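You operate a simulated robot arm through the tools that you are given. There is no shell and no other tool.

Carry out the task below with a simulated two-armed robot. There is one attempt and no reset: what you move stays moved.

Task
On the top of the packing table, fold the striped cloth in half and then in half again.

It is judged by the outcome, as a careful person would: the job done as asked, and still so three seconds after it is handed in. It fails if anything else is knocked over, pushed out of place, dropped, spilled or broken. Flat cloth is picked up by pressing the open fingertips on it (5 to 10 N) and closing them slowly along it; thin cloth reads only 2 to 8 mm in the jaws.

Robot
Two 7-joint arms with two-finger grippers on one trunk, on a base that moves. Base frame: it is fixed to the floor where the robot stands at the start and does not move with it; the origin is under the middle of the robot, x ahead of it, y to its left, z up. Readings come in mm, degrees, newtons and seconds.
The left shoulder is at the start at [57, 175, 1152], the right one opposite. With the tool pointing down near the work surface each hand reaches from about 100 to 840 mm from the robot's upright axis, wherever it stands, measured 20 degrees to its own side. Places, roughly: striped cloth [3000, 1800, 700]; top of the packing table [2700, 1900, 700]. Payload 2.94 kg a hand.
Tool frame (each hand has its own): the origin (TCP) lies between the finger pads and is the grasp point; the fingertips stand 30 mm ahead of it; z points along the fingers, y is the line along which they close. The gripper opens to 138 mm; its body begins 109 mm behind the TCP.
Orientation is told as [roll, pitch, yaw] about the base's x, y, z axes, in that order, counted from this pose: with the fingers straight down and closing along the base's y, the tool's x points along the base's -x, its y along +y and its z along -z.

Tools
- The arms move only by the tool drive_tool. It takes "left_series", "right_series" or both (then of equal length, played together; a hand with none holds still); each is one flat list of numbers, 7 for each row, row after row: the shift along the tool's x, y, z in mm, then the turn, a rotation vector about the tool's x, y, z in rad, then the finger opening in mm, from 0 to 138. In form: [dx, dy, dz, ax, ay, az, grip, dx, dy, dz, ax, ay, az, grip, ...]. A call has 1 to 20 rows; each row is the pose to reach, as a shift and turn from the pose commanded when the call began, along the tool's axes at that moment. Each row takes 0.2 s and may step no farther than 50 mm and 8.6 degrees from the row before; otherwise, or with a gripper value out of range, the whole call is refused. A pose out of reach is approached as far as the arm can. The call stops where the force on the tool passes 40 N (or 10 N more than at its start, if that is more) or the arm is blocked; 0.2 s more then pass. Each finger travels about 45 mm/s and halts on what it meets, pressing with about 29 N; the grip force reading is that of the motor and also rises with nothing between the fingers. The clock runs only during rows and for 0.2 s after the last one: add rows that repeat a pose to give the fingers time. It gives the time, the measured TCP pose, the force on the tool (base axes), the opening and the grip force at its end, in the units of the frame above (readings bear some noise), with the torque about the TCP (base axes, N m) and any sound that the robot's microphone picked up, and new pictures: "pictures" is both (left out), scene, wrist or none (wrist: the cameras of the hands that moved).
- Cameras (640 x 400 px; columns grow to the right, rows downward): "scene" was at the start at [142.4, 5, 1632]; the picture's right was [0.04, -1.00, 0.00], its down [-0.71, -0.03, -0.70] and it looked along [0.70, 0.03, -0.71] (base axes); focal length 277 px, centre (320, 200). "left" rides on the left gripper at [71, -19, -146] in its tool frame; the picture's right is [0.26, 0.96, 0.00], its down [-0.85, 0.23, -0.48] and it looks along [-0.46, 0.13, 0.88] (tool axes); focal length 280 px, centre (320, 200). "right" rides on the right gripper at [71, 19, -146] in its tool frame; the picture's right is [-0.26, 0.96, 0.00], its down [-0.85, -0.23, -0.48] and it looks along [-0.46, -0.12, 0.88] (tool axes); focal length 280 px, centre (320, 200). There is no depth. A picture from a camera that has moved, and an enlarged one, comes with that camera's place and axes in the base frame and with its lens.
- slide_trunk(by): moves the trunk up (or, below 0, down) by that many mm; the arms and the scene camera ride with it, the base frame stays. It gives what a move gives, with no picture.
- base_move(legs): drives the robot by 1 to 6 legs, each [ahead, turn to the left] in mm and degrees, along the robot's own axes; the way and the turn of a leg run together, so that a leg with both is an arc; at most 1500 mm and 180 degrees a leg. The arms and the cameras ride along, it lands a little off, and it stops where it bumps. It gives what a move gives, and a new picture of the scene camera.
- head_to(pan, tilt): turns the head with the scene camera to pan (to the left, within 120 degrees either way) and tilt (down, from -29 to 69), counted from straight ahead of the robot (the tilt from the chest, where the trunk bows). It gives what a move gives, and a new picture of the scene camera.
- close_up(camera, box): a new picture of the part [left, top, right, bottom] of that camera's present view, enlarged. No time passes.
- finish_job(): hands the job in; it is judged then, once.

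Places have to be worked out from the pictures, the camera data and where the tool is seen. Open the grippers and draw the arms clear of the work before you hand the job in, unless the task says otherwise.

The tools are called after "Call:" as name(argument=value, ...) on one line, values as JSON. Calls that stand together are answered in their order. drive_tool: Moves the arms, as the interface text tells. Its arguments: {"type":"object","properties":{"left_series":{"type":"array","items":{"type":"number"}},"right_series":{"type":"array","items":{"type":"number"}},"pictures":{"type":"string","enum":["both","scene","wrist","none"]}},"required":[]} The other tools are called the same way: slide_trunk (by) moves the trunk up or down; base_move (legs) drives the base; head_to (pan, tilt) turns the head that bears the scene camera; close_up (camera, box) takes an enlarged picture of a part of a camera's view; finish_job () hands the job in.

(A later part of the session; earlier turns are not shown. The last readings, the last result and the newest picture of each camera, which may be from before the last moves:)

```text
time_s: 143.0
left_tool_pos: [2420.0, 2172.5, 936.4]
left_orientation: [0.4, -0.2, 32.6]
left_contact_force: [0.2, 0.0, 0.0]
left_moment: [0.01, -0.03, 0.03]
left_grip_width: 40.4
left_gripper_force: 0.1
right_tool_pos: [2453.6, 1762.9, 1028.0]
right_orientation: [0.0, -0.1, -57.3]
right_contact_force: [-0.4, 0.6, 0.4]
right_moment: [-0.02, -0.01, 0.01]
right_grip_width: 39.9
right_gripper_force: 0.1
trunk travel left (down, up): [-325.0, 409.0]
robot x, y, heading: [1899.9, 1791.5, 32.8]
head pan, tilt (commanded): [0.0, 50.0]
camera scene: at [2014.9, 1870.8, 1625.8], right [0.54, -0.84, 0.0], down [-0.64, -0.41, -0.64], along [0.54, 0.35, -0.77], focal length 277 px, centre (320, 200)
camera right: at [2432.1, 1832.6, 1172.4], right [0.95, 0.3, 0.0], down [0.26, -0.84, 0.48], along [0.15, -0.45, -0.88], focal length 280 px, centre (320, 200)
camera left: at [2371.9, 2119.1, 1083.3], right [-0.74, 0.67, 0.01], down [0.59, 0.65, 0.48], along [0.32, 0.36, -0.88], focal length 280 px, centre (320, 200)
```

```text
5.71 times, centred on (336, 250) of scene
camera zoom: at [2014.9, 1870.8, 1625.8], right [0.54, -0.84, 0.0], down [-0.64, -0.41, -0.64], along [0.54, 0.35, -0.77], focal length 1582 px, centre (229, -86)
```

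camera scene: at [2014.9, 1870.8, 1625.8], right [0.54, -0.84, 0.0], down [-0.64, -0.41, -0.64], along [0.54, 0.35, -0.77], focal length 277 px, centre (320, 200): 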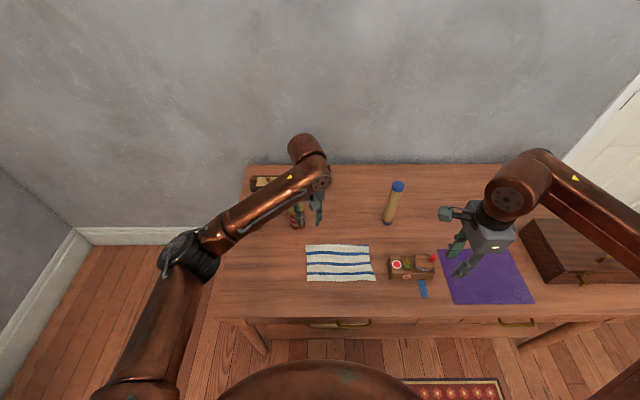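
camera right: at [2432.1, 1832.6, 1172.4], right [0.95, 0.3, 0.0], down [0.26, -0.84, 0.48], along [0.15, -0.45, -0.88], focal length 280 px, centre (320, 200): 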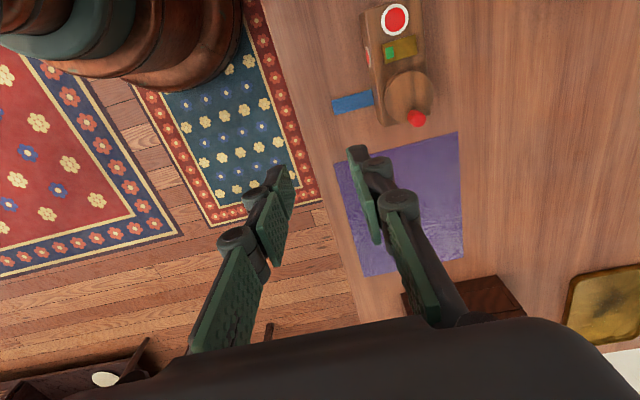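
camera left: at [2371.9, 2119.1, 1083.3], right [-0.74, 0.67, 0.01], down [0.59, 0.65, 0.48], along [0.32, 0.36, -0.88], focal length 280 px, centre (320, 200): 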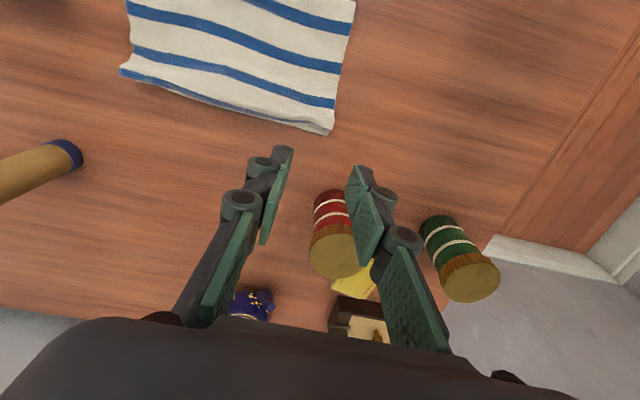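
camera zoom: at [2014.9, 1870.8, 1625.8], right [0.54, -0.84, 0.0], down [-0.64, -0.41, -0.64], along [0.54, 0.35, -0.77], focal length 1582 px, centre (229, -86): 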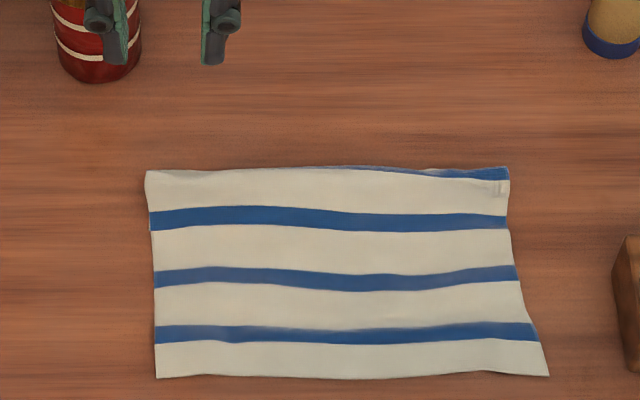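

The left edge's middle is at about (590, 46). I bring the left hand there, tilted about 4.5° so the outer finger is lower, with 44 mm opening so the outer finger lands just outside the edge, and lower to z≈790.

Call:
drive_tool(left_series=[18, 0, 20, 0.03, 0, 0, 44, 36, 0, 50, 0.06, 0, 0, 44, 53, 0, 85, 0.08, 0, 0, 44, 53, 0, 115, 0.08, 0, 0, 44, 53, 0, 140, 0.08, 0, 0, 44, 53, 0, 147, 0.08, 0, 0, 44, 53, 0, 147, 0.08, 0, 0, 44], pictures="both")

Call:
close_up(camera="scene", box=[280, 215, 392, 285])

```text
time_s: 144.6
left_tool_pos: [2376.1, 2146.9, 790.4]
left_orientation: [-4.2, -0.2, 32.5]
left_contact_force: [0.0, -0.3, 0.2]
left_moment: [0.0, 0.02, 0.0]
left_grip_width: 44.0
left_gripper_force: 0.0
right_tool_pos: [2454.6, 1763.8, 1027.7]
right_orientation: [0.1, -0.2, -57.3]
right_contact_force: [-0.8, -0.7, 0.6]
right_moment: [0.0, -0.02, -0.01]
right_grip_width: 40.2
right_gripper_force: 0.0
trunk travel left (down, up): [-325.0, 409.0]
robot x, y, heading: [1897.3, 1797.8, 33.0]
head pan, tilt (commanded): [0.0, 50.0]
camera scene: at [2014.5, 1870.6, 1625.9], right [0.54, -0.84, 0.0], down [-0.64, -0.41, -0.64], along [0.54, 0.35, -0.77], focal length 277 px, centre (320, 200)
camera left: at [2320.9, 2102.1, 937.0], right [-0.74, 0.67, -0.07], down [0.57, 0.68, 0.46], along [0.36, 0.3, -0.88], focal length 280 px, centre (320, 200)
```

scene: 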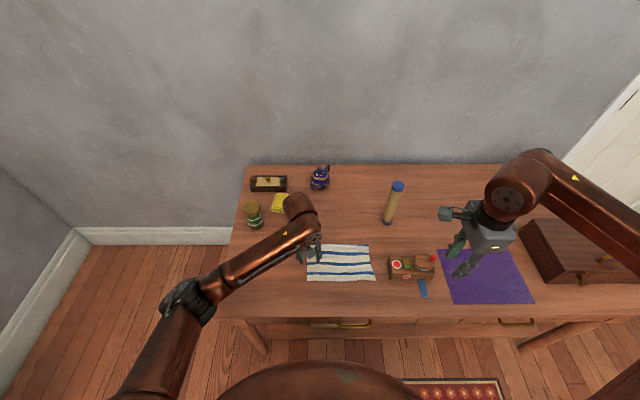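
left: 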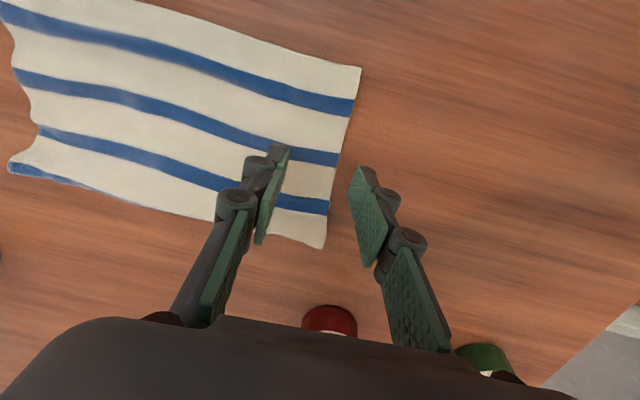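

```text
5.71 times, centred on (336, 250) of scene
camera zoom: at [2014.5, 1870.6, 1625.9], right [0.54, -0.84, 0.0], down [-0.64, -0.41, -0.64], along [0.54, 0.35, -0.77], focal length 1582 px, centre (229, -86)
```

zoom: 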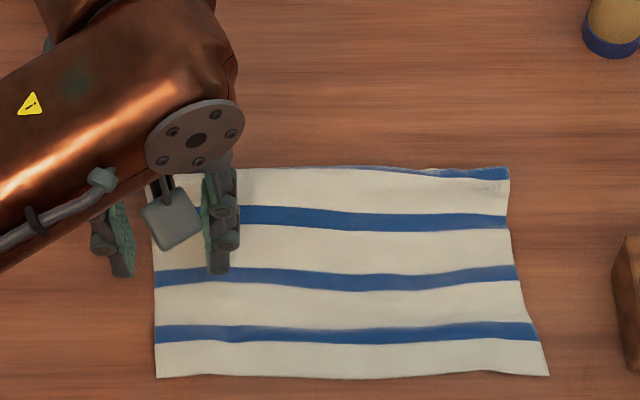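

The outer finger is just outside the left edge. I zoom the wrist view to check how well both layers line up along that edge.

Call:
close_up(camera="left", box=[270, 40, 430, 260])

```text
1.82 times, centred on (350, 150) of left
camera zoom: at [2320.9, 2102.1, 937.0], right [-0.74, 0.67, -0.07], down [0.57, 0.68, 0.46], along [0.36, 0.3, -0.88], focal length 510 px, centre (266, 291)
```

zoom: 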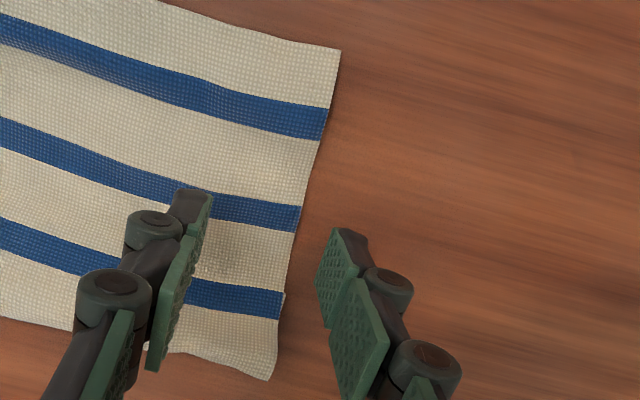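

Layers are well aligned. I lower to contact.

Call:
drive_tool(left_series=[0, 0, 8, 0, 0, 0, 44, 0, 0, 14, 0, 0, 0, 44, 0, 0, 18, 0, 0, 0, 44, 0, 0, 18, 0, 0, 0, 44], pictures="wrist")

```text
time_s: 145.6
left_tool_pos: [2377.2, 2145.7, 772.6]
left_orientation: [-4.1, -0.1, 32.6]
left_contact_force: [0.8, 0.6, 0.4]
left_moment: [0.0, 0.02, -0.01]
left_grip_width: 43.9
left_gripper_force: 0.1
right_tool_pos: [2455.3, 1762.6, 1028.5]
right_orientation: [0.1, -0.1, -57.3]
right_contact_force: [-0.1, -0.9, -0.9]
right_moment: [0.05, 0.04, -0.02]
right_grip_width: 40.0
right_gripper_force: 0.1
trunk travel left (down, up): [-325.0, 409.0]
robot x, y, heading: [1894.6, 1795.0, 32.5]
head pan, tilt (commanded): [0.0, 50.0]
camera left: at [2321.7, 2101.5, 919.2], right [-0.74, 0.67, -0.07], down [0.57, 0.68, 0.46], along [0.36, 0.3, -0.88], focal length 280 px, centre (320, 200)
```

left: 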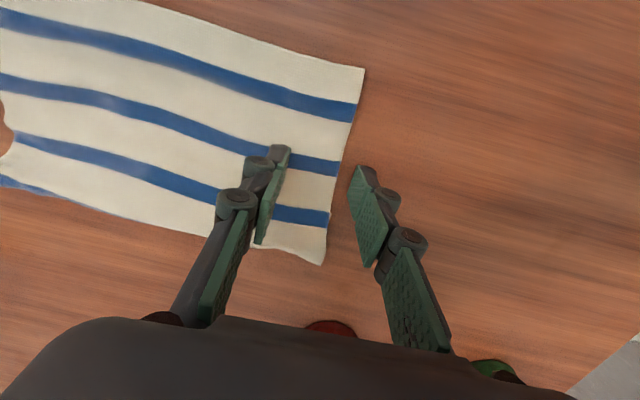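

No contact yet; I lower 3 mm more.

Call:
drive_tool(left_series=[0, 0, 1.5, 0, 0, 0, 44, 0, 0, 3, 0, 0, 0, 44, 0, 0, 3, 0, 0, 0, 44], pictures="none")

```text
time_s: 146.4
left_tool_pos: [2377.3, 2145.5, 772.2]
left_orientation: [-4.2, -0.4, 32.5]
left_contact_force: [3.7, 5.8, 15.2]
left_moment: [0.51, 0.16, -0.24]
left_grip_width: 45.5
left_gripper_force: 1.1
right_tool_pos: [2454.5, 1762.6, 1028.4]
right_orientation: [0.1, -0.3, -57.3]
right_contact_force: [0.0, 1.0, -0.4]
right_moment: [0.01, 0.0, -0.03]
right_grip_width: 40.1
right_gripper_force: 0.0
trunk travel left (down, up): [-325.0, 409.0]
robot x, y, heading: [1897.7, 1795.5, 32.7]
head pan, tilt (commanded): [0.0, 50.0]
```

The outer finger rests on the table (15 N). I close slowly to 18 mm and look.

Call:
drive_tool(left_series=[0, 0, 0, 0, 0, 0, 40, 0, 0, 0, 0, 0, 0, 37, 0, 0, 0, 0, 0, 0, 34, 0, 0, 0, 0, 0, 0, 31, 0, 0, 0, 0, 0, 0, 28, 0, 0, 0, 0, 0, 0, 25, 0, 0, 0, 0, 0, 0, 22, 0, 0, 0, 0, 0, 0, 20, 0, 0, 0, 0, 0, 0, 18], pictures="wrist")

Call:
close_up(camera="left", box=[240, 60, 400, 260])

```text
time_s: 148.4
left_tool_pos: [2373.7, 2144.6, 770.9]
left_orientation: [-4.1, -0.3, 32.7]
left_contact_force: [-7.9, 14.7, 29.8]
left_moment: [0.95, 0.62, -0.11]
left_grip_width: 26.0
left_gripper_force: 5.8
right_tool_pos: [2454.0, 1763.8, 1028.6]
right_orientation: [0.2, -0.3, -57.3]
right_contact_force: [-0.3, 0.2, 0.3]
right_moment: [0.03, 0.0, 0.0]
right_grip_width: 40.1
right_gripper_force: 0.1
trunk travel left (down, up): [-325.0, 409.0]
robot x, y, heading: [1897.9, 1794.6, 32.7]
head pan, tilt (commanded): [0.0, 50.0]
camera left: at [2318.8, 2101.2, 917.3], right [-0.74, 0.67, -0.07], down [0.57, 0.68, 0.46], along [0.36, 0.3, -0.88], focal length 280 px, centre (320, 200)
```

left: 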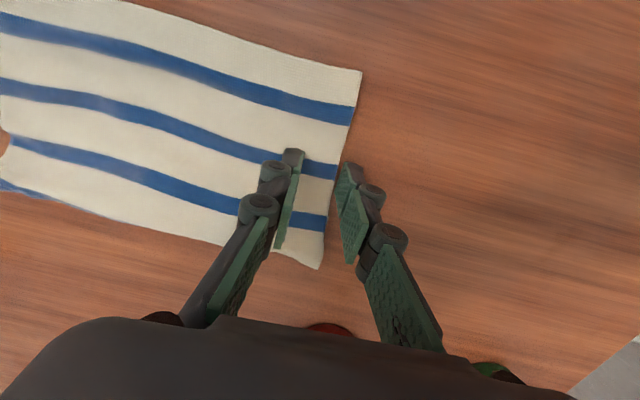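

```text
2.00 times, centred on (320, 160) of left
camera zoom: at [2318.8, 2101.2, 917.3], right [-0.74, 0.67, -0.07], down [0.57, 0.68, 0.46], along [0.36, 0.3, -0.88], focal length 561 px, centre (320, 280)
```

zoom: 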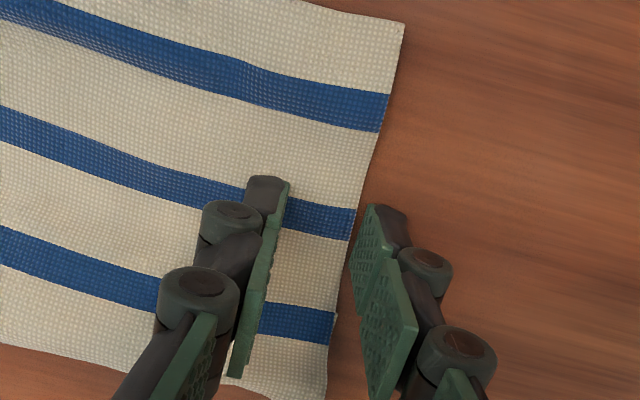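

The outer finger presses too hard on the table (30 N, stuck at 26 mm). I ease 1.5 mm and continue closing slowly.

Call:
drive_tool(left_series=[0, 0, -1, 0, 0, 0, 24, 0, 0, -1.5, 0, 0, 0, 22, 0, 0, -1.5, 0, 0, 0, 20, 0, 0, -1.5, 0, 0, 0, 18, 0, 0, -1.5, 0, 0, 0, 16, 0, 0, -1.5, 0, 0, 0, 14], pictures="wrist")

Call:
close_up(camera="left", box=[240, 60, 400, 260])

```text
time_s: 149.8
left_tool_pos: [2376.6, 2144.3, 768.8]
left_orientation: [-4.1, -0.1, 32.5]
left_contact_force: [0.5, -1.0, -0.5]
left_moment: [0.0, -0.01, 0.01]
left_grip_width: 13.9
left_gripper_force: 0.0
right_tool_pos: [2454.6, 1761.5, 1027.4]
right_orientation: [0.2, -0.1, -57.2]
right_contact_force: [0.9, 0.2, 0.1]
right_moment: [0.0, 0.02, 0.02]
right_grip_width: 40.3
right_gripper_force: 0.1
trunk travel left (down, up): [-325.0, 409.0]
robot x, y, heading: [1896.6, 1795.7, 32.8]
head pan, tilt (commanded): [0.0, 50.0]
camera left: at [2320.7, 2100.3, 916.6], right [-0.74, 0.67, -0.07], down [0.57, 0.68, 0.46], along [0.36, 0.3, -0.89], focal length 280 px, centre (320, 200)
```

left: 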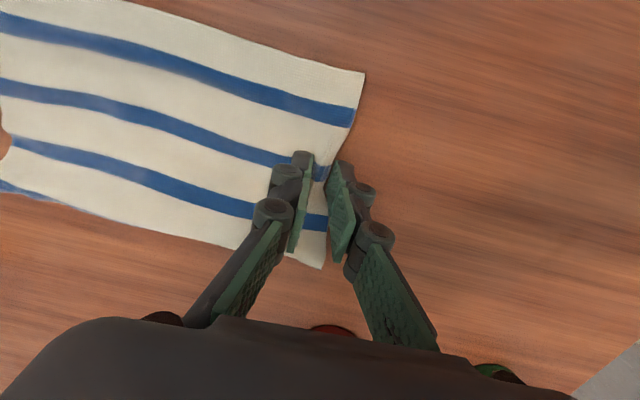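

```text
2.00 times, centred on (320, 160) of left
camera zoom: at [2320.7, 2100.3, 916.6], right [-0.74, 0.67, -0.07], down [0.57, 0.68, 0.46], along [0.36, 0.3, -0.89], focal length 561 px, centre (320, 280)
```

zoom: 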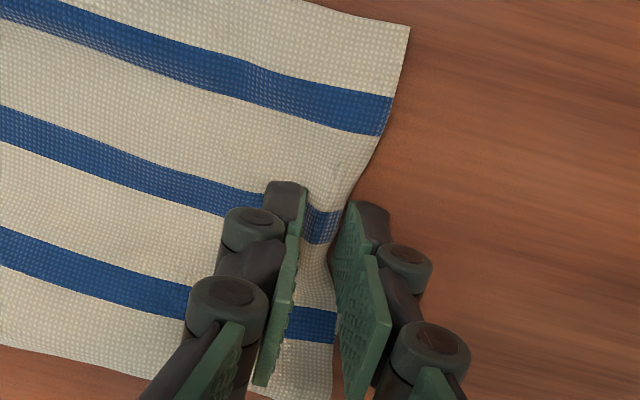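

The outer finger is pushing the edge inward between the pads. I press 1.5 mm again and close fully.

Call:
drive_tool(left_series=[0, 0, 1, 0, 0, 0, 13, 0, 0, 1.5, 0, 0, 0, 12, 0, 0, 1.5, 0, 0, 0, 10, 0, 0, 1.5, 0, 0, 0, 8, 0, 0, 1.5, 0, 0, 0, 6, 0, 0, 1.5, 0, 0, 0, 4, 0, 0, 1.5, 0, 0, 0, 2, 0, 0, 1.5, 0, 0, 0, 0, 0, 0, 1.5, 0, 0, 0, 0], pictures="wrist")

Call:
close_up(camera="left", box=[240, 60, 400, 260])

```text
time_s: 151.8
left_tool_pos: [2375.5, 2144.1, 770.0]
left_orientation: [-4.1, -0.2, 32.6]
left_contact_force: [0.4, 1.1, -0.4]
left_moment: [-0.11, 0.0, -0.02]
left_grip_width: 5.2
left_gripper_force: 40.8
right_tool_pos: [2455.0, 1762.7, 1028.9]
right_orientation: [0.0, -0.2, -57.2]
right_contact_force: [-0.3, 0.3, -0.5]
right_moment: [-0.01, -0.04, 0.01]
right_grip_width: 40.0
right_gripper_force: 0.0
trunk travel left (down, up): [-325.0, 409.0]
robot x, y, heading: [1894.8, 1792.5, 32.7]
head pan, tilt (commanded): [0.0, 50.0]
camera left: at [2320.6, 2100.9, 917.4], right [-0.74, 0.67, -0.07], down [0.57, 0.68, 0.46], along [0.36, 0.3, -0.88], focal length 280 px, centre (320, 200)
```

left: 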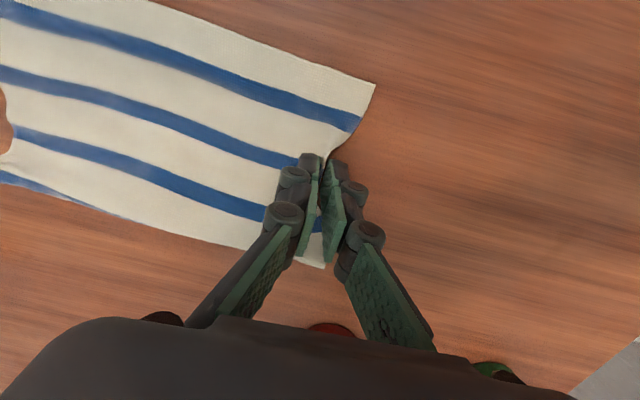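

```text
2.00 times, centred on (320, 160) of left
camera zoom: at [2320.6, 2100.9, 917.4], right [-0.74, 0.67, -0.07], down [0.57, 0.68, 0.46], along [0.36, 0.3, -0.88], focal length 561 px, centre (320, 280)
```

zoom: 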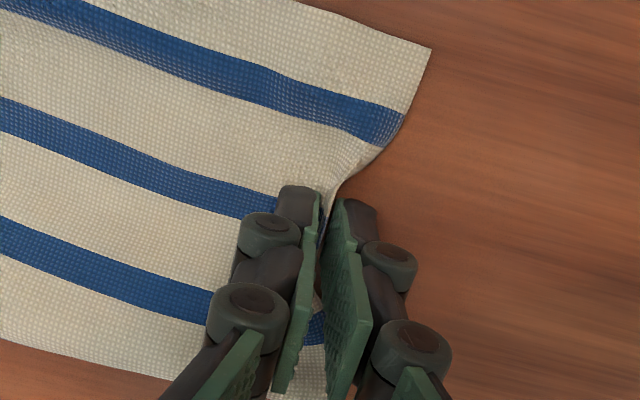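

The edge is pinched at 5.2 mm. I lift about 55 mm and look from both cameras whether both layers come up.

Call:
drive_tool(left_series=[0, 0, -8, 0, 0, 0, 0, 0, -2, -18, 0, 0, 0, 0, 0, -5, -30, 0, 0, 0, 0, 0, -9, -43, 0, 0, 0, 0, 0, -14, -55, 0, 0, 0, 0, 0, -14, -55, 0, 0, 0, 0], pictures="both")

Call:
close_up(camera="scene", box=[280, 215, 392, 285])

Call:
close_up(camera="left", box=[200, 40, 440, 290])

```text
time_s: 153.2
left_tool_pos: [2380.2, 2137.2, 826.1]
left_orientation: [-4.1, -0.1, 32.7]
left_contact_force: [-1.8, 3.0, -1.7]
left_moment: [-0.36, -0.28, 0.01]
left_grip_width: 2.9
left_gripper_force: 35.7
right_tool_pos: [2455.5, 1762.1, 1027.8]
right_orientation: [0.1, -0.2, -57.4]
right_contact_force: [0.0, -0.3, 0.3]
right_moment: [0.02, 0.02, 0.01]
right_grip_width: 40.1
right_gripper_force: 0.0
trunk travel left (down, up): [-325.0, 409.0]
robot x, y, heading: [1895.4, 1794.9, 32.6]
head pan, tilt (commanded): [0.0, 50.0]
camera scene: at [2014.3, 1870.9, 1625.8], right [0.54, -0.84, 0.0], down [-0.64, -0.41, -0.64], along [0.54, 0.35, -0.77], focal length 277 px, centre (320, 200)
camera left: at [2325.7, 2092.9, 973.1], right [-0.74, 0.67, -0.07], down [0.57, 0.68, 0.46], along [0.36, 0.3, -0.88], focal length 280 px, centre (320, 200)
```

scene: 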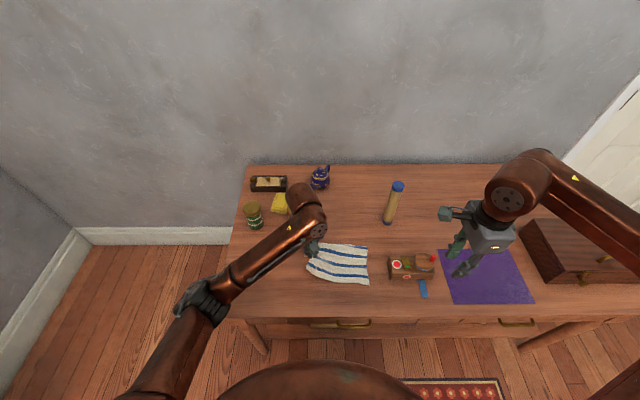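
left: 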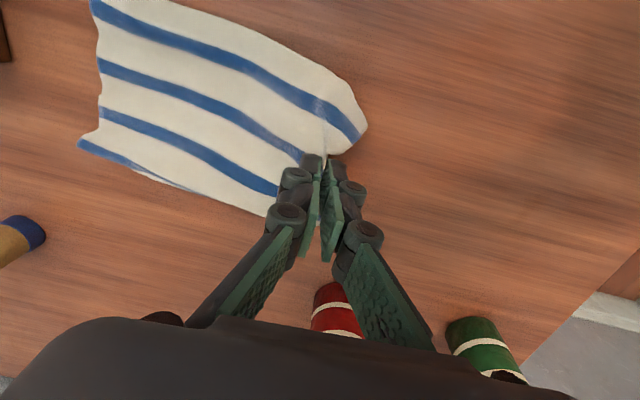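

```text
5.71 times, centred on (336, 250) of scene
camera zoom: at [2014.3, 1870.9, 1625.8], right [0.54, -0.84, 0.0], down [-0.64, -0.41, -0.64], along [0.54, 0.35, -0.77], focal length 1582 px, centre (229, -86)
```

zoom: 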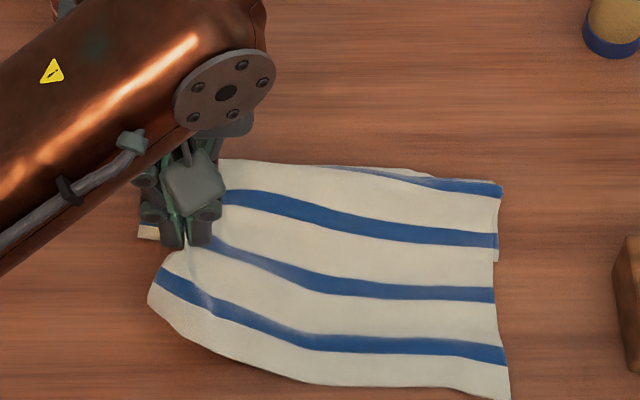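

```text
1.60 times, centred on (320, 165) of left
camera zoom: at [2325.7, 2092.9, 973.1], right [-0.74, 0.67, -0.07], down [0.57, 0.68, 0.46], along [0.36, 0.3, -0.88], focal length 449 px, centre (320, 256)
```

zoom: 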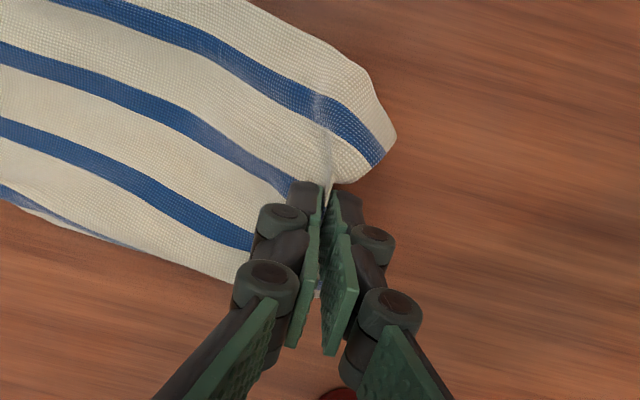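

Nothing is left on the table under the lifted edge, so both layers are held. The right edge is now at about (650,−173) to (510,−163); I carry the held edge over in an arc toward it, tilting the fingers outward, and stop 40 mm above for a look.

Call:
drive_tool(left_series=[1, -12.8, -9.9, 0, 0, 0, 0, 2, -24.8, -16.9, 0.02, 0, 0, 0, 3, -36.4, -21.8, 0.05, 0, 0, 0, 4, -49.4, -24.7, 0.09, 0, 0, 0, 5, -62.3, -25.4, 0.13, 0, 0, 0, 6, -75, -25.1, 0.18, 0, 0, 0, 6, -87.3, -22.7, 0.23, 0, 0, 0, 7, -99.6, -18.2, 0.28, 0, 0, 0, 8, -111.7, -11.6, 0.33, 0, 0, 0, 9, -123.7, -3.1, 0.38, 0, 0, 0, 10, -133.9, 7.4, 0.42, 0, 0, 0, 11, -143.2, 18.6, 0.45, 0, 0, 0, 11.5, -150.8, 29.5, 0.47, 0, 0, 0, 11.5, -150.8, 29.5, 0.47, 0, 0, 0], pictures="both")

Call:
close_up(camera="scene", box=[280, 215, 392, 285])

Call:
close_up(camera="left", box=[160, 0, 480, 300])

```text
time_s: 156.2
left_tool_pos: [2455.7, 2001.7, 807.4]
left_orientation: [-31.1, -0.1, 32.6]
left_contact_force: [1.5, -0.5, -2.3]
left_moment: [0.02, 0.04, 0.0]
left_grip_width: 2.0
left_gripper_force: 24.5
right_tool_pos: [2454.9, 1763.4, 1029.0]
right_orientation: [0.1, -0.2, -57.3]
right_contact_force: [-0.5, 0.2, 0.2]
right_moment: [-0.05, 0.02, -0.01]
right_grip_width: 40.0
right_gripper_force: 0.1
trunk travel left (down, up): [-325.0, 409.0]
robot x, y, heading: [1899.3, 1796.6, 32.9]
head pan, tilt (commanded): [0.0, 50.0]
camera scene: at [2014.4, 1870.8, 1625.9], right [0.54, -0.84, 0.0], down [-0.64, -0.41, -0.64], along [0.54, 0.35, -0.77], focal length 277 px, centre (320, 200)
camera left: at [2362.8, 2015.0, 942.5], right [-0.66, 0.56, -0.5], down [0.48, 0.83, 0.29], along [0.58, -0.04, -0.82], focal length 280 px, centre (320, 200)
```

scene: 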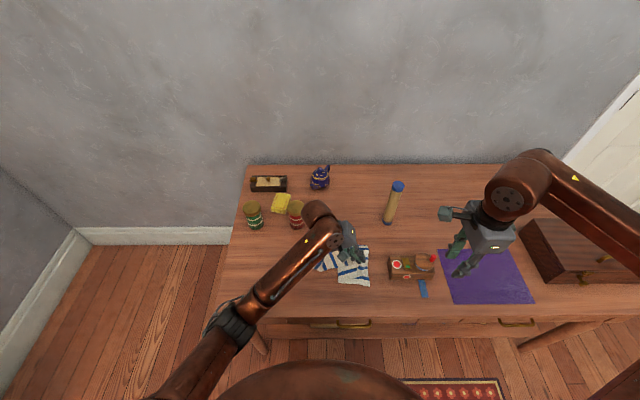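
left: 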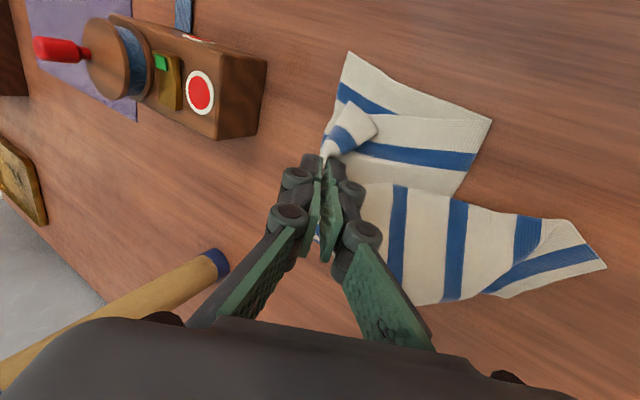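

```text
5.71 times, centred on (336, 250) of scene
camera zoom: at [2014.4, 1870.8, 1625.9], right [0.54, -0.84, 0.0], down [-0.64, -0.41, -0.64], along [0.54, 0.35, -0.77], focal length 1582 px, centre (229, -86)
```

zoom: 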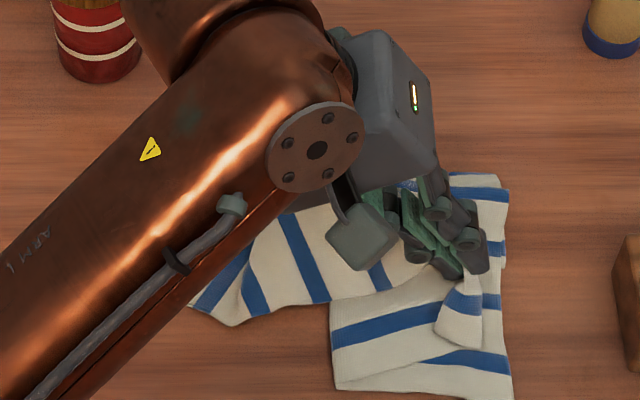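

```text
1.33 times, centred on (320, 150) of left
camera zoom: at [2362.8, 2015.0, 942.5], right [-0.66, 0.56, -0.5], down [0.48, 0.83, 0.29], along [0.58, -0.04, -0.82], focal length 374 px, centre (320, 267)
```

zoom: 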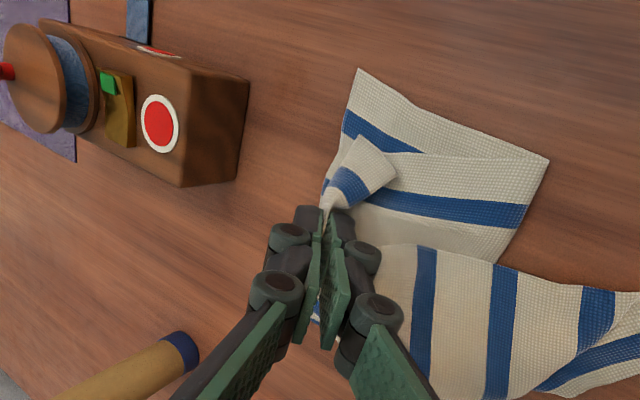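

The bottom layer slipped and the cloth twisted instead of folding cleanly. I retrace the arc to the left to undo this and see what state remains.

Call:
drive_tool(left_series=[-1, 5, -20, -0.05, 0, 0, 0, -2, 9.4, -41.3, -0.09, 0, 0, 0, -3, 17, -54, -0.14, 0, 0, 0, -4, 24.1, -65.8, -0.19, 0, 0, 0, -6, 42.9, -83.1, -0.29, 0, 0, 0, -8, 65.8, -94.3, -0.38, 0, 0, 0, -10, 91.3, -98.5, -0.45, 0, 0, 0, -11, 121.1, -94.6, -0.47, 0, 0, 0, -11, 140, -85, -0.47, 0, 0, 0, -11, 155.8, -75, -0.47, 0, 0, 0, -11, 172, -68, -0.47, 0, 0, 0, -11, 172, -68, -0.47, 0, 0, 0], pictures="both")

Call:
close_up(camera="scene", box=[280, 215, 392, 285])

```text
time_s: 158.8
left_tool_pos: [2364.9, 2161.5, 776.2]
left_orientation: [-4.0, -0.3, 32.6]
left_contact_force: [1.1, -0.2, 0.1]
left_moment: [0.1, 0.1, -0.02]
left_grip_width: 4.6
left_gripper_force: 26.2
right_tool_pos: [2454.9, 1762.5, 1028.0]
right_orientation: [0.0, -0.1, -57.3]
right_contact_force: [-0.7, -0.7, 0.6]
right_moment: [0.01, 0.04, 0.0]
right_grip_width: 40.1
right_gripper_force: 0.0
trunk travel left (down, up): [-325.0, 409.0]
robot x, y, heading: [1897.1, 1794.2, 32.7]
head pan, tilt (commanded): [0.0, 50.0]
camera scene: at [2014.6, 1870.4, 1625.9], right [0.54, -0.84, 0.0], down [-0.64, -0.41, -0.64], along [0.54, 0.35, -0.77], focal length 277 px, centre (320, 200)
camera left: at [2310.0, 2117.0, 923.5], right [-0.74, 0.67, -0.07], down [0.57, 0.68, 0.46], along [0.36, 0.3, -0.88], focal length 280 px, centre (320, 200)
```

scene: 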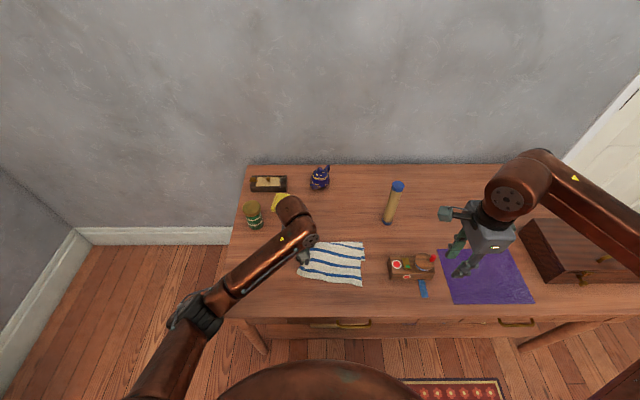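
left: 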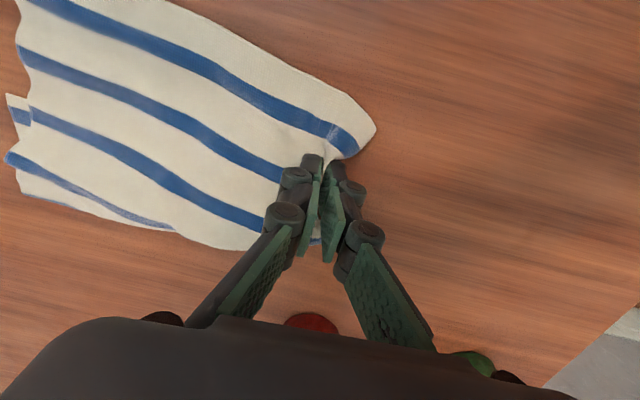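

```text
5.71 times, centred on (336, 250) of scene
camera zoom: at [2014.6, 1870.4, 1625.9], right [0.54, -0.84, 0.0], down [-0.64, -0.41, -0.64], along [0.54, 0.35, -0.77], focal length 1582 px, centre (229, -86)
```

zoom: 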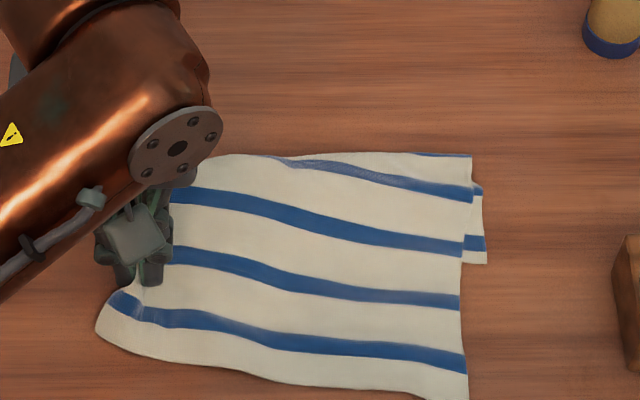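

It returned mostly, with the layers slightly shifted. I release the edge here, back the hand off and inspect.

Call:
drive_tool(left_series=[0, 0, 1, 0, 0, 0, 4, 0, 0, 1, 0, 0, 0, 10, 0, 0, 0, 0, 0, 0, 18, 0, 0, -6, 0, 0, 0, 26, 0, 0, -20, 0, 0, 0, 30, 0, 0, -50, 0, 0, 0, 40, 0, 20, -90, 0, 0, 0, 40, 0, 40, -130, 0, 0, 0, 40, 0, 60, -150, 0, 0, 0, 40, 0, 60, -150, 0, 0, 0, 40], pictures="both")

Call:
close_up(camera="scene", box=[280, 215, 392, 285])

```text
time_s: 161.0
left_tool_pos: [2326.2, 2221.5, 924.4]
left_orientation: [-4.1, -0.1, 32.5]
left_contact_force: [-0.3, 0.1, -0.2]
left_moment: [-0.01, 0.02, 0.01]
left_grip_width: 40.1
left_gripper_force: 0.0
right_tool_pos: [2455.3, 1763.6, 1027.2]
right_orientation: [0.1, -0.1, -57.4]
right_contact_force: [-0.1, -0.4, 0.4]
right_moment: [-0.01, -0.03, -0.02]
right_grip_width: 39.9
right_gripper_force: 0.0
trunk travel left (down, up): [-325.0, 409.0]
robot x, y, heading: [1899.8, 1791.6, 33.1]
head pan, tilt (commanded): [0.0, 50.0]
camera scene: at [2015.0, 1870.3, 1625.8], right [0.54, -0.84, 0.0], down [-0.64, -0.41, -0.64], along [0.54, 0.35, -0.77], focal length 277 px, centre (320, 200)
camera left: at [2271.2, 2176.9, 1070.6], right [-0.74, 0.67, -0.07], down [0.57, 0.68, 0.46], along [0.36, 0.3, -0.88], focal length 280 px, centre (320, 200)
```

scene: 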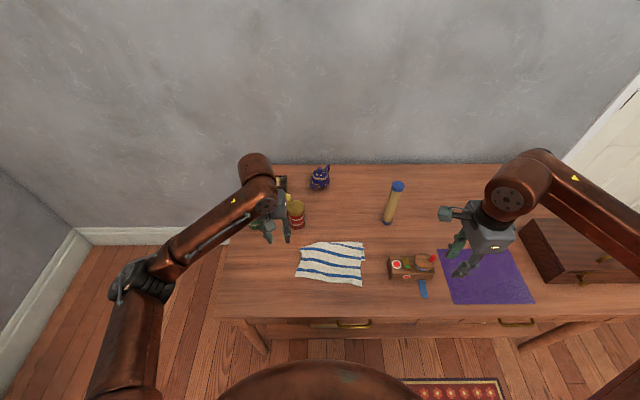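
left: 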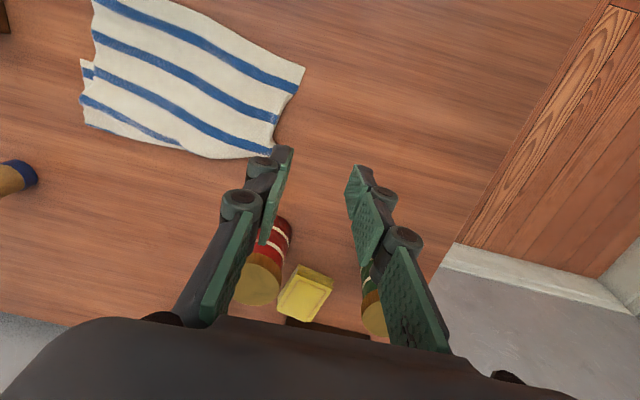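

```text
5.71 times, centred on (336, 250) of scene
camera zoom: at [2015.0, 1870.3, 1625.8], right [0.54, -0.84, 0.0], down [-0.64, -0.41, -0.64], along [0.54, 0.35, -0.77], focal length 1582 px, centre (229, -86)
```

zoom: 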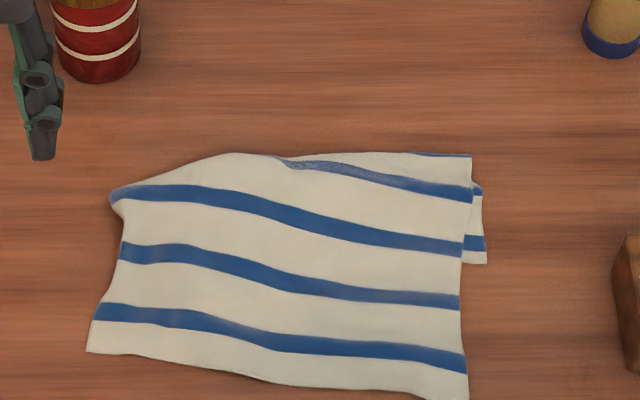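

The half-fold got skewed by the attempt. I'll reset it properly: pinch the top layer's near edge with both hands, hang the cloth, lay it flat, and refold by the centre-line hang that worked so well. First I straighten the left hand and bring the right hand over.

Call:
drive_tool(left_series=[0, 0, 0, -0.04, 0, 0, 40, 0, 0, 0, -0.08, 0, 0, 40, 0, 0, 0, -0.08, 0, 0, 40, 0, 0, 0, -0.08, 0, 0, 40, 0, 0, 0, -0.08, 0, 0, 40, 0, 0, 0, -0.08, 0, 0, 40, 0, 0, 0, -0.08, 0, 0, 40, 0, 0, 0, -0.08, 0, 0, 40, 0, 0, 0, -0.08, 0, 0, 40, 0, 0, 0, -0.08, 0, 0, 40], right_series=[35, 15, 0, 0, 0, 0, 40, 70, 30, 0, 0, 0, 0, 40, 105, 45, 0, 0, 0, 0, 40, 140, 60, 0, 0, 0, 0, 40, 175, 75, 0, 0, 0, 0, 40, 205, 86, 0, 0, 0, 0, 40, 205, 86, 40, 0, 0, 0, 40, 205, 86, 80, 0, 0, 0, 40, 205, 86, 110, 0, 0, 0, 40, 205, 86, 110, 0, 0, 0, 40], pictures="none")

Call:
drive_tool(left_series=[0, 0, 0, 0, 0, 0.13, 40, 0, 0, 0, 0, 0, 0.27, 40, 0, 0, 0, 0, 0, 0.41, 40, 0, 0, 0, 0, 0, 0.55, 40, 0, 0, 0, 0, 0, 0.69, 40, 0, 0, 0, 0, 0, 0.83, 40, 0, 0, 0, 0, 0, 0.97, 40, 0, 0, 0, 0, 0, 1.11, 40, 0, 0, 0, 0, 0, 1.25, 40, 0, 0, 0, 0, 0, 1.39, 40, 0, 0, 0, 0, 0, 1.53, 40, 0, 0, 0, 0, 0, 1.571, 40, 0, 0, 0, 0, 0, 1.571, 40], pictures="both")

```text
time_s: 163.2
left_tool_pos: [2325.4, 2222.2, 923.1]
left_orientation: [0.4, -0.2, 32.6]
left_contact_force: [0.3, -0.2, 0.8]
left_moment: [0.01, -0.02, -0.02]
left_grip_width: 40.1
left_gripper_force: 0.0
right_tool_pos: [2420.4, 1983.9, 914.7]
right_orientation: [0.1, -0.2, -57.3]
right_contact_force: [0.2, -0.5, -0.7]
right_moment: [0.0, 0.0, 0.02]
right_grip_width: 40.2
right_gripper_force: 0.1
trunk travel left (down, up): [-325.0, 409.0]
robot x, y, heading: [1898.4, 1794.8, 32.5]
head pan, tilt (commanded): [0.0, 50.0]
```

```text
time_s: 166.0
left_tool_pos: [2325.8, 2221.9, 920.6]
left_orientation: [0.2, 0.4, -57.5]
left_contact_force: [-0.5, -0.4, 0.4]
left_moment: [0.0, 0.0, 0.02]
left_grip_width: 40.1
left_gripper_force: 0.1
right_tool_pos: [2421.4, 1984.7, 915.2]
right_orientation: [0.1, -0.3, -57.2]
right_contact_force: [-0.4, -0.7, -0.3]
right_moment: [0.02, 0.0, 0.01]
right_grip_width: 39.9
right_gripper_force: 0.0
trunk travel left (down, up): [-325.0, 409.0]
robot x, y, heading: [1896.6, 1793.3, 33.0]
head pan, tilt (commanded): [0.0, 50.0]
camera scene: at [2014.3, 1871.1, 1625.8], right [0.54, -0.84, 0.0], down [-0.64, -0.41, -0.64], along [0.54, 0.35, -0.77], focal length 277 px, centre (320, 200)
camera left: at [2272.7, 2271.6, 1068.4], right [0.67, 0.74, 0.01], down [0.65, -0.6, 0.47], along [0.35, -0.31, -0.88], focal length 280 px, centre (320, 200)
```

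scene: 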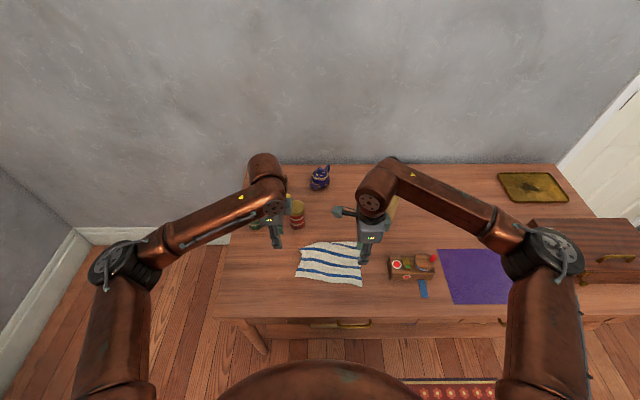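
left: 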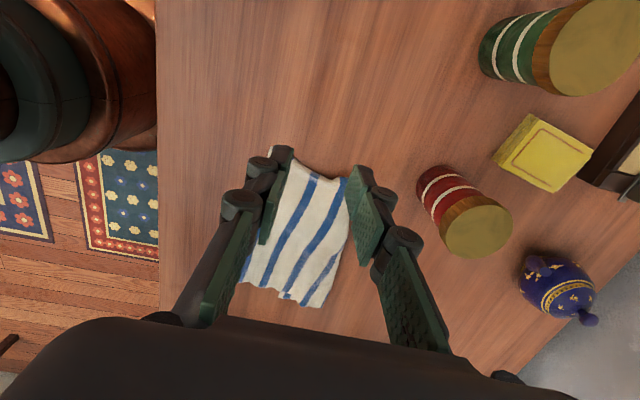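

Both hands are turned. I move over the top layer's near edge — left to about (563, 69), right to (538, −123) — and lower to z≈790.

Call:
drive_tool(left_series=[-20, -10, 10, 0, 0, 0, 40, -40, -20, 30, 0, 0, 0, 40, -58, -29, 60, 0, 0, 0, 40, -58, -29, 90, 0, 0, 0, 40, -58, -29, 115, 0, 0, 0, 40, -58, -29, 130, 0, 0, 0, 40, -58, -29, 130, 0, 0, 0, 40], right_series=[0, -3, 10, 0, 0, 0, 40, 0, -6, 30, 0, 0, 0, 40, 0, -6, 60, 0, 0, 0, 40, 0, -6, 90, 0, 0, 0, 40, 0, -6, 115, 0, 0, 0, 40, 0, -6, 125, 0, 0, 0, 40, 0, -6, 125, 0, 0, 0, 40], pictures="both")

```text
time_s: 167.6
left_tool_pos: [2333.2, 2156.7, 790.8]
left_orientation: [0.3, 0.4, -57.5]
left_contact_force: [0.0, 0.0, -0.3]
left_moment: [-0.01, 0.0, -0.04]
left_grip_width: 39.9
left_gripper_force: 0.0
right_tool_pos: [2413.2, 1980.1, 791.0]
right_orientation: [0.1, -0.2, -57.3]
right_contact_force: [0.5, 0.7, -0.6]
right_moment: [0.03, 0.01, -0.01]
right_grip_width: 40.0
right_gripper_force: 0.0
trunk travel left (down, up): [-325.0, 409.0]
robot x, y, heading: [1899.1, 1796.2, 32.7]
head pan, tilt (commanded): [0.0, 50.0]
camera scene: at [2014.4, 1870.8, 1625.9], right [0.54, -0.84, 0.0], down [-0.64, -0.41, -0.64], along [0.54, 0.35, -0.77], focal length 277 px, centre (320, 200)
camera right: at [2390.3, 2049.3, 936.8], right [0.95, 0.3, 0.0], down [0.26, -0.84, 0.48], along [0.15, -0.45, -0.88], focal length 280 px, centre (320, 200)
camera left: at [2279.4, 2207.4, 937.5], right [0.67, 0.74, 0.01], down [0.65, -0.6, 0.47], along [0.35, -0.31, -0.88], focal length 280 px, centre (320, 200)
```

scene: 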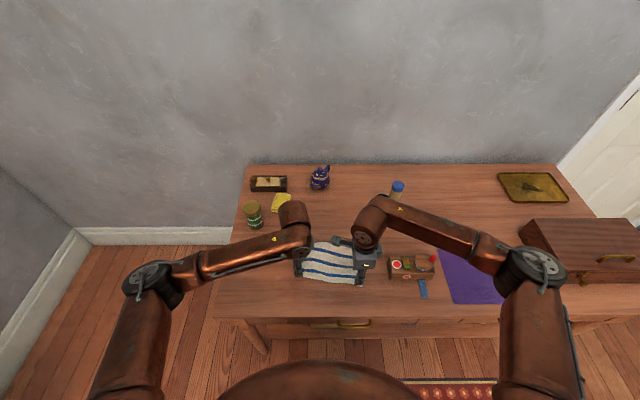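
right: 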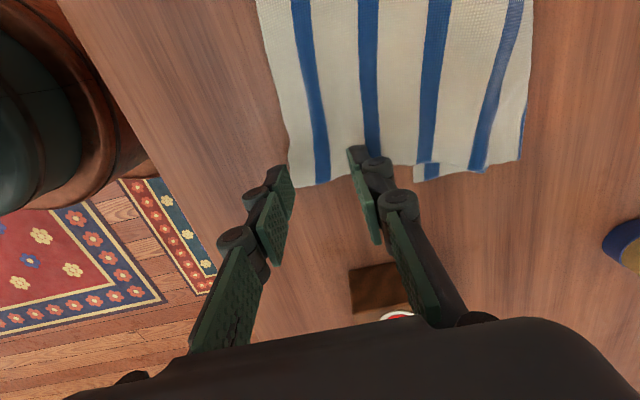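
left: 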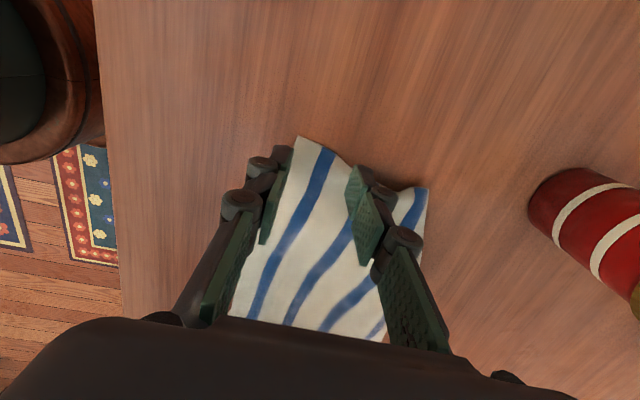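

Near corners are where expected; I shift both about 6–7 mm away from me for a better bite and lower to near contact.

Call:
drive_tool(left_series=[0, 3, 6, 0, 0, 0, 40, 0, 6, 12, 0, 0, 0, 40, 0, 6, 17, 0, 0, 0, 40, 0, 6, 17, 0, 0, 0, 40], right_series=[3, 4, 6, 0, 0, 0, 40, 5, 7, 12, 0, 0, 0, 40, 5, 7, 17, 0, 0, 0, 40, 5, 7, 17, 0, 0, 0, 40], pictures="wrist")

```text
time_s: 168.6
left_tool_pos: [2337.8, 2160.2, 774.1]
left_orientation: [0.2, 0.4, -57.5]
left_contact_force: [0.0, 0.2, -0.1]
left_moment: [-0.04, 0.01, 0.0]
left_grip_width: 40.2
left_gripper_force: 0.1
right_tool_pos: [2417.6, 1988.9, 776.1]
right_orientation: [0.1, -0.2, -57.3]
right_contact_force: [-0.2, -0.3, 0.2]
right_moment: [-0.02, 0.02, 0.01]
right_grip_width: 39.9
right_gripper_force: 0.0
trunk travel left (down, up): [-325.0, 409.0]
robot x, y, heading: [1897.2, 1792.2, 32.7]
head pan, tilt (commanded): [0.0, 50.0]
camera right: at [2394.3, 2058.3, 920.0], right [0.95, 0.3, 0.0], down [0.26, -0.84, 0.48], along [0.15, -0.46, -0.88], focal length 280 px, centre (320, 200)
camera left: at [2283.8, 2210.6, 921.2], right [0.67, 0.74, 0.01], down [0.65, -0.6, 0.47], along [0.35, -0.31, -0.88], focal length 280 px, centre (320, 200)
```

right: 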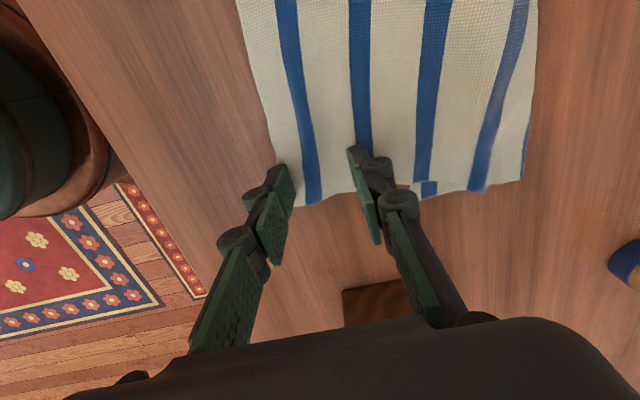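
left: 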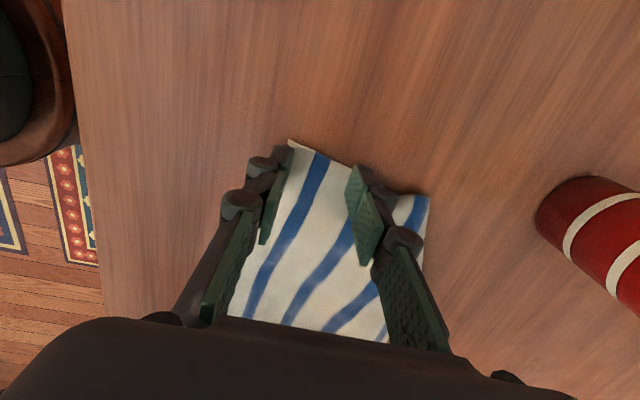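

Good placement. I press down about 4 mm and close slowly to 20 mm.

Call:
drive_tool(left_series=[0, 0, 2, 0, 0, 0, 40, 0, 0, 3.5, 0, 0, 0, 40, 0, 0, 3.5, 0, 0, 0, 37, 0, 0, 3.5, 0, 0, 0, 34, 0, 0, 3.5, 0, 0, 0, 31, 0, 0, 3.5, 0, 0, 0, 28, 0, 0, 3.5, 0, 0, 0, 25, 0, 0, 3.5, 0, 0, 0, 22, 0, 0, 3.5, 0, 0, 0, 20], right_series=[0, 0, 2, 0, 0, 0, 40, 0, 0, 4.5, 0, 0, 0, 40, 0, 0, 4.5, 0, 0, 0, 37, 0, 0, 4.5, 0, 0, 0, 34, 0, 0, 4.5, 0, 0, 0, 31, 0, 0, 4.5, 0, 0, 0, 28, 0, 0, 4.5, 0, 0, 0, 25, 0, 0, 4.5, 0, 0, 0, 22, 0, 0, 4.5, 0, 0, 0, 20], pictures="wrist")

```text
time_s: 170.6
left_tool_pos: [2336.4, 2159.9, 769.7]
left_orientation: [0.3, 0.4, -57.4]
left_contact_force: [0.7, -0.1, 5.6]
left_moment: [-0.08, 0.04, 0.01]
left_grip_width: 20.3
left_gripper_force: 0.1
right_tool_pos: [2416.0, 1986.9, 771.6]
right_orientation: [0.0, -0.2, -57.3]
right_contact_force: [0.2, -0.2, 1.1]
right_moment: [0.01, -0.01, -0.03]
right_grip_width: 19.9
right_gripper_force: 0.1
trunk travel left (down, up): [-325.0, 409.0]
robot x, y, heading: [1895.9, 1796.1, 32.8]
head pan, tilt (commanded): [0.0, 50.0]
camera right: at [2392.9, 2057.4, 916.1], right [0.95, 0.3, 0.0], down [0.26, -0.84, 0.48], along [0.15, -0.45, -0.88], focal length 280 px, centre (320, 200)
camera left: at [2283.9, 2210.5, 917.3], right [0.67, 0.74, 0.01], down [0.65, -0.6, 0.47], along [0.35, -0.31, -0.88], focal length 280 px, centre (320, 200)
```

right: 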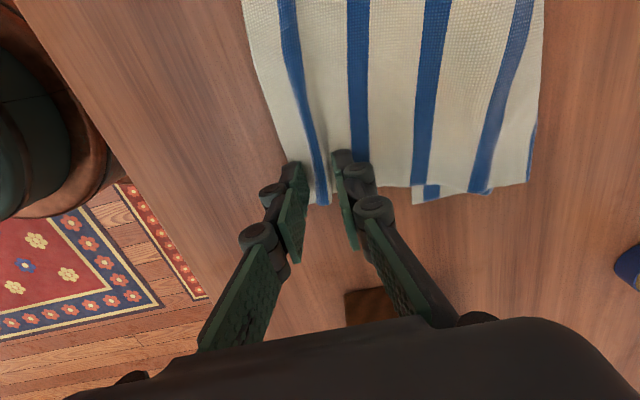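
left: 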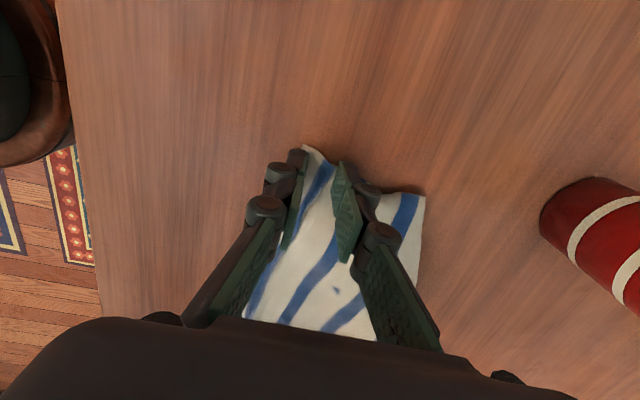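

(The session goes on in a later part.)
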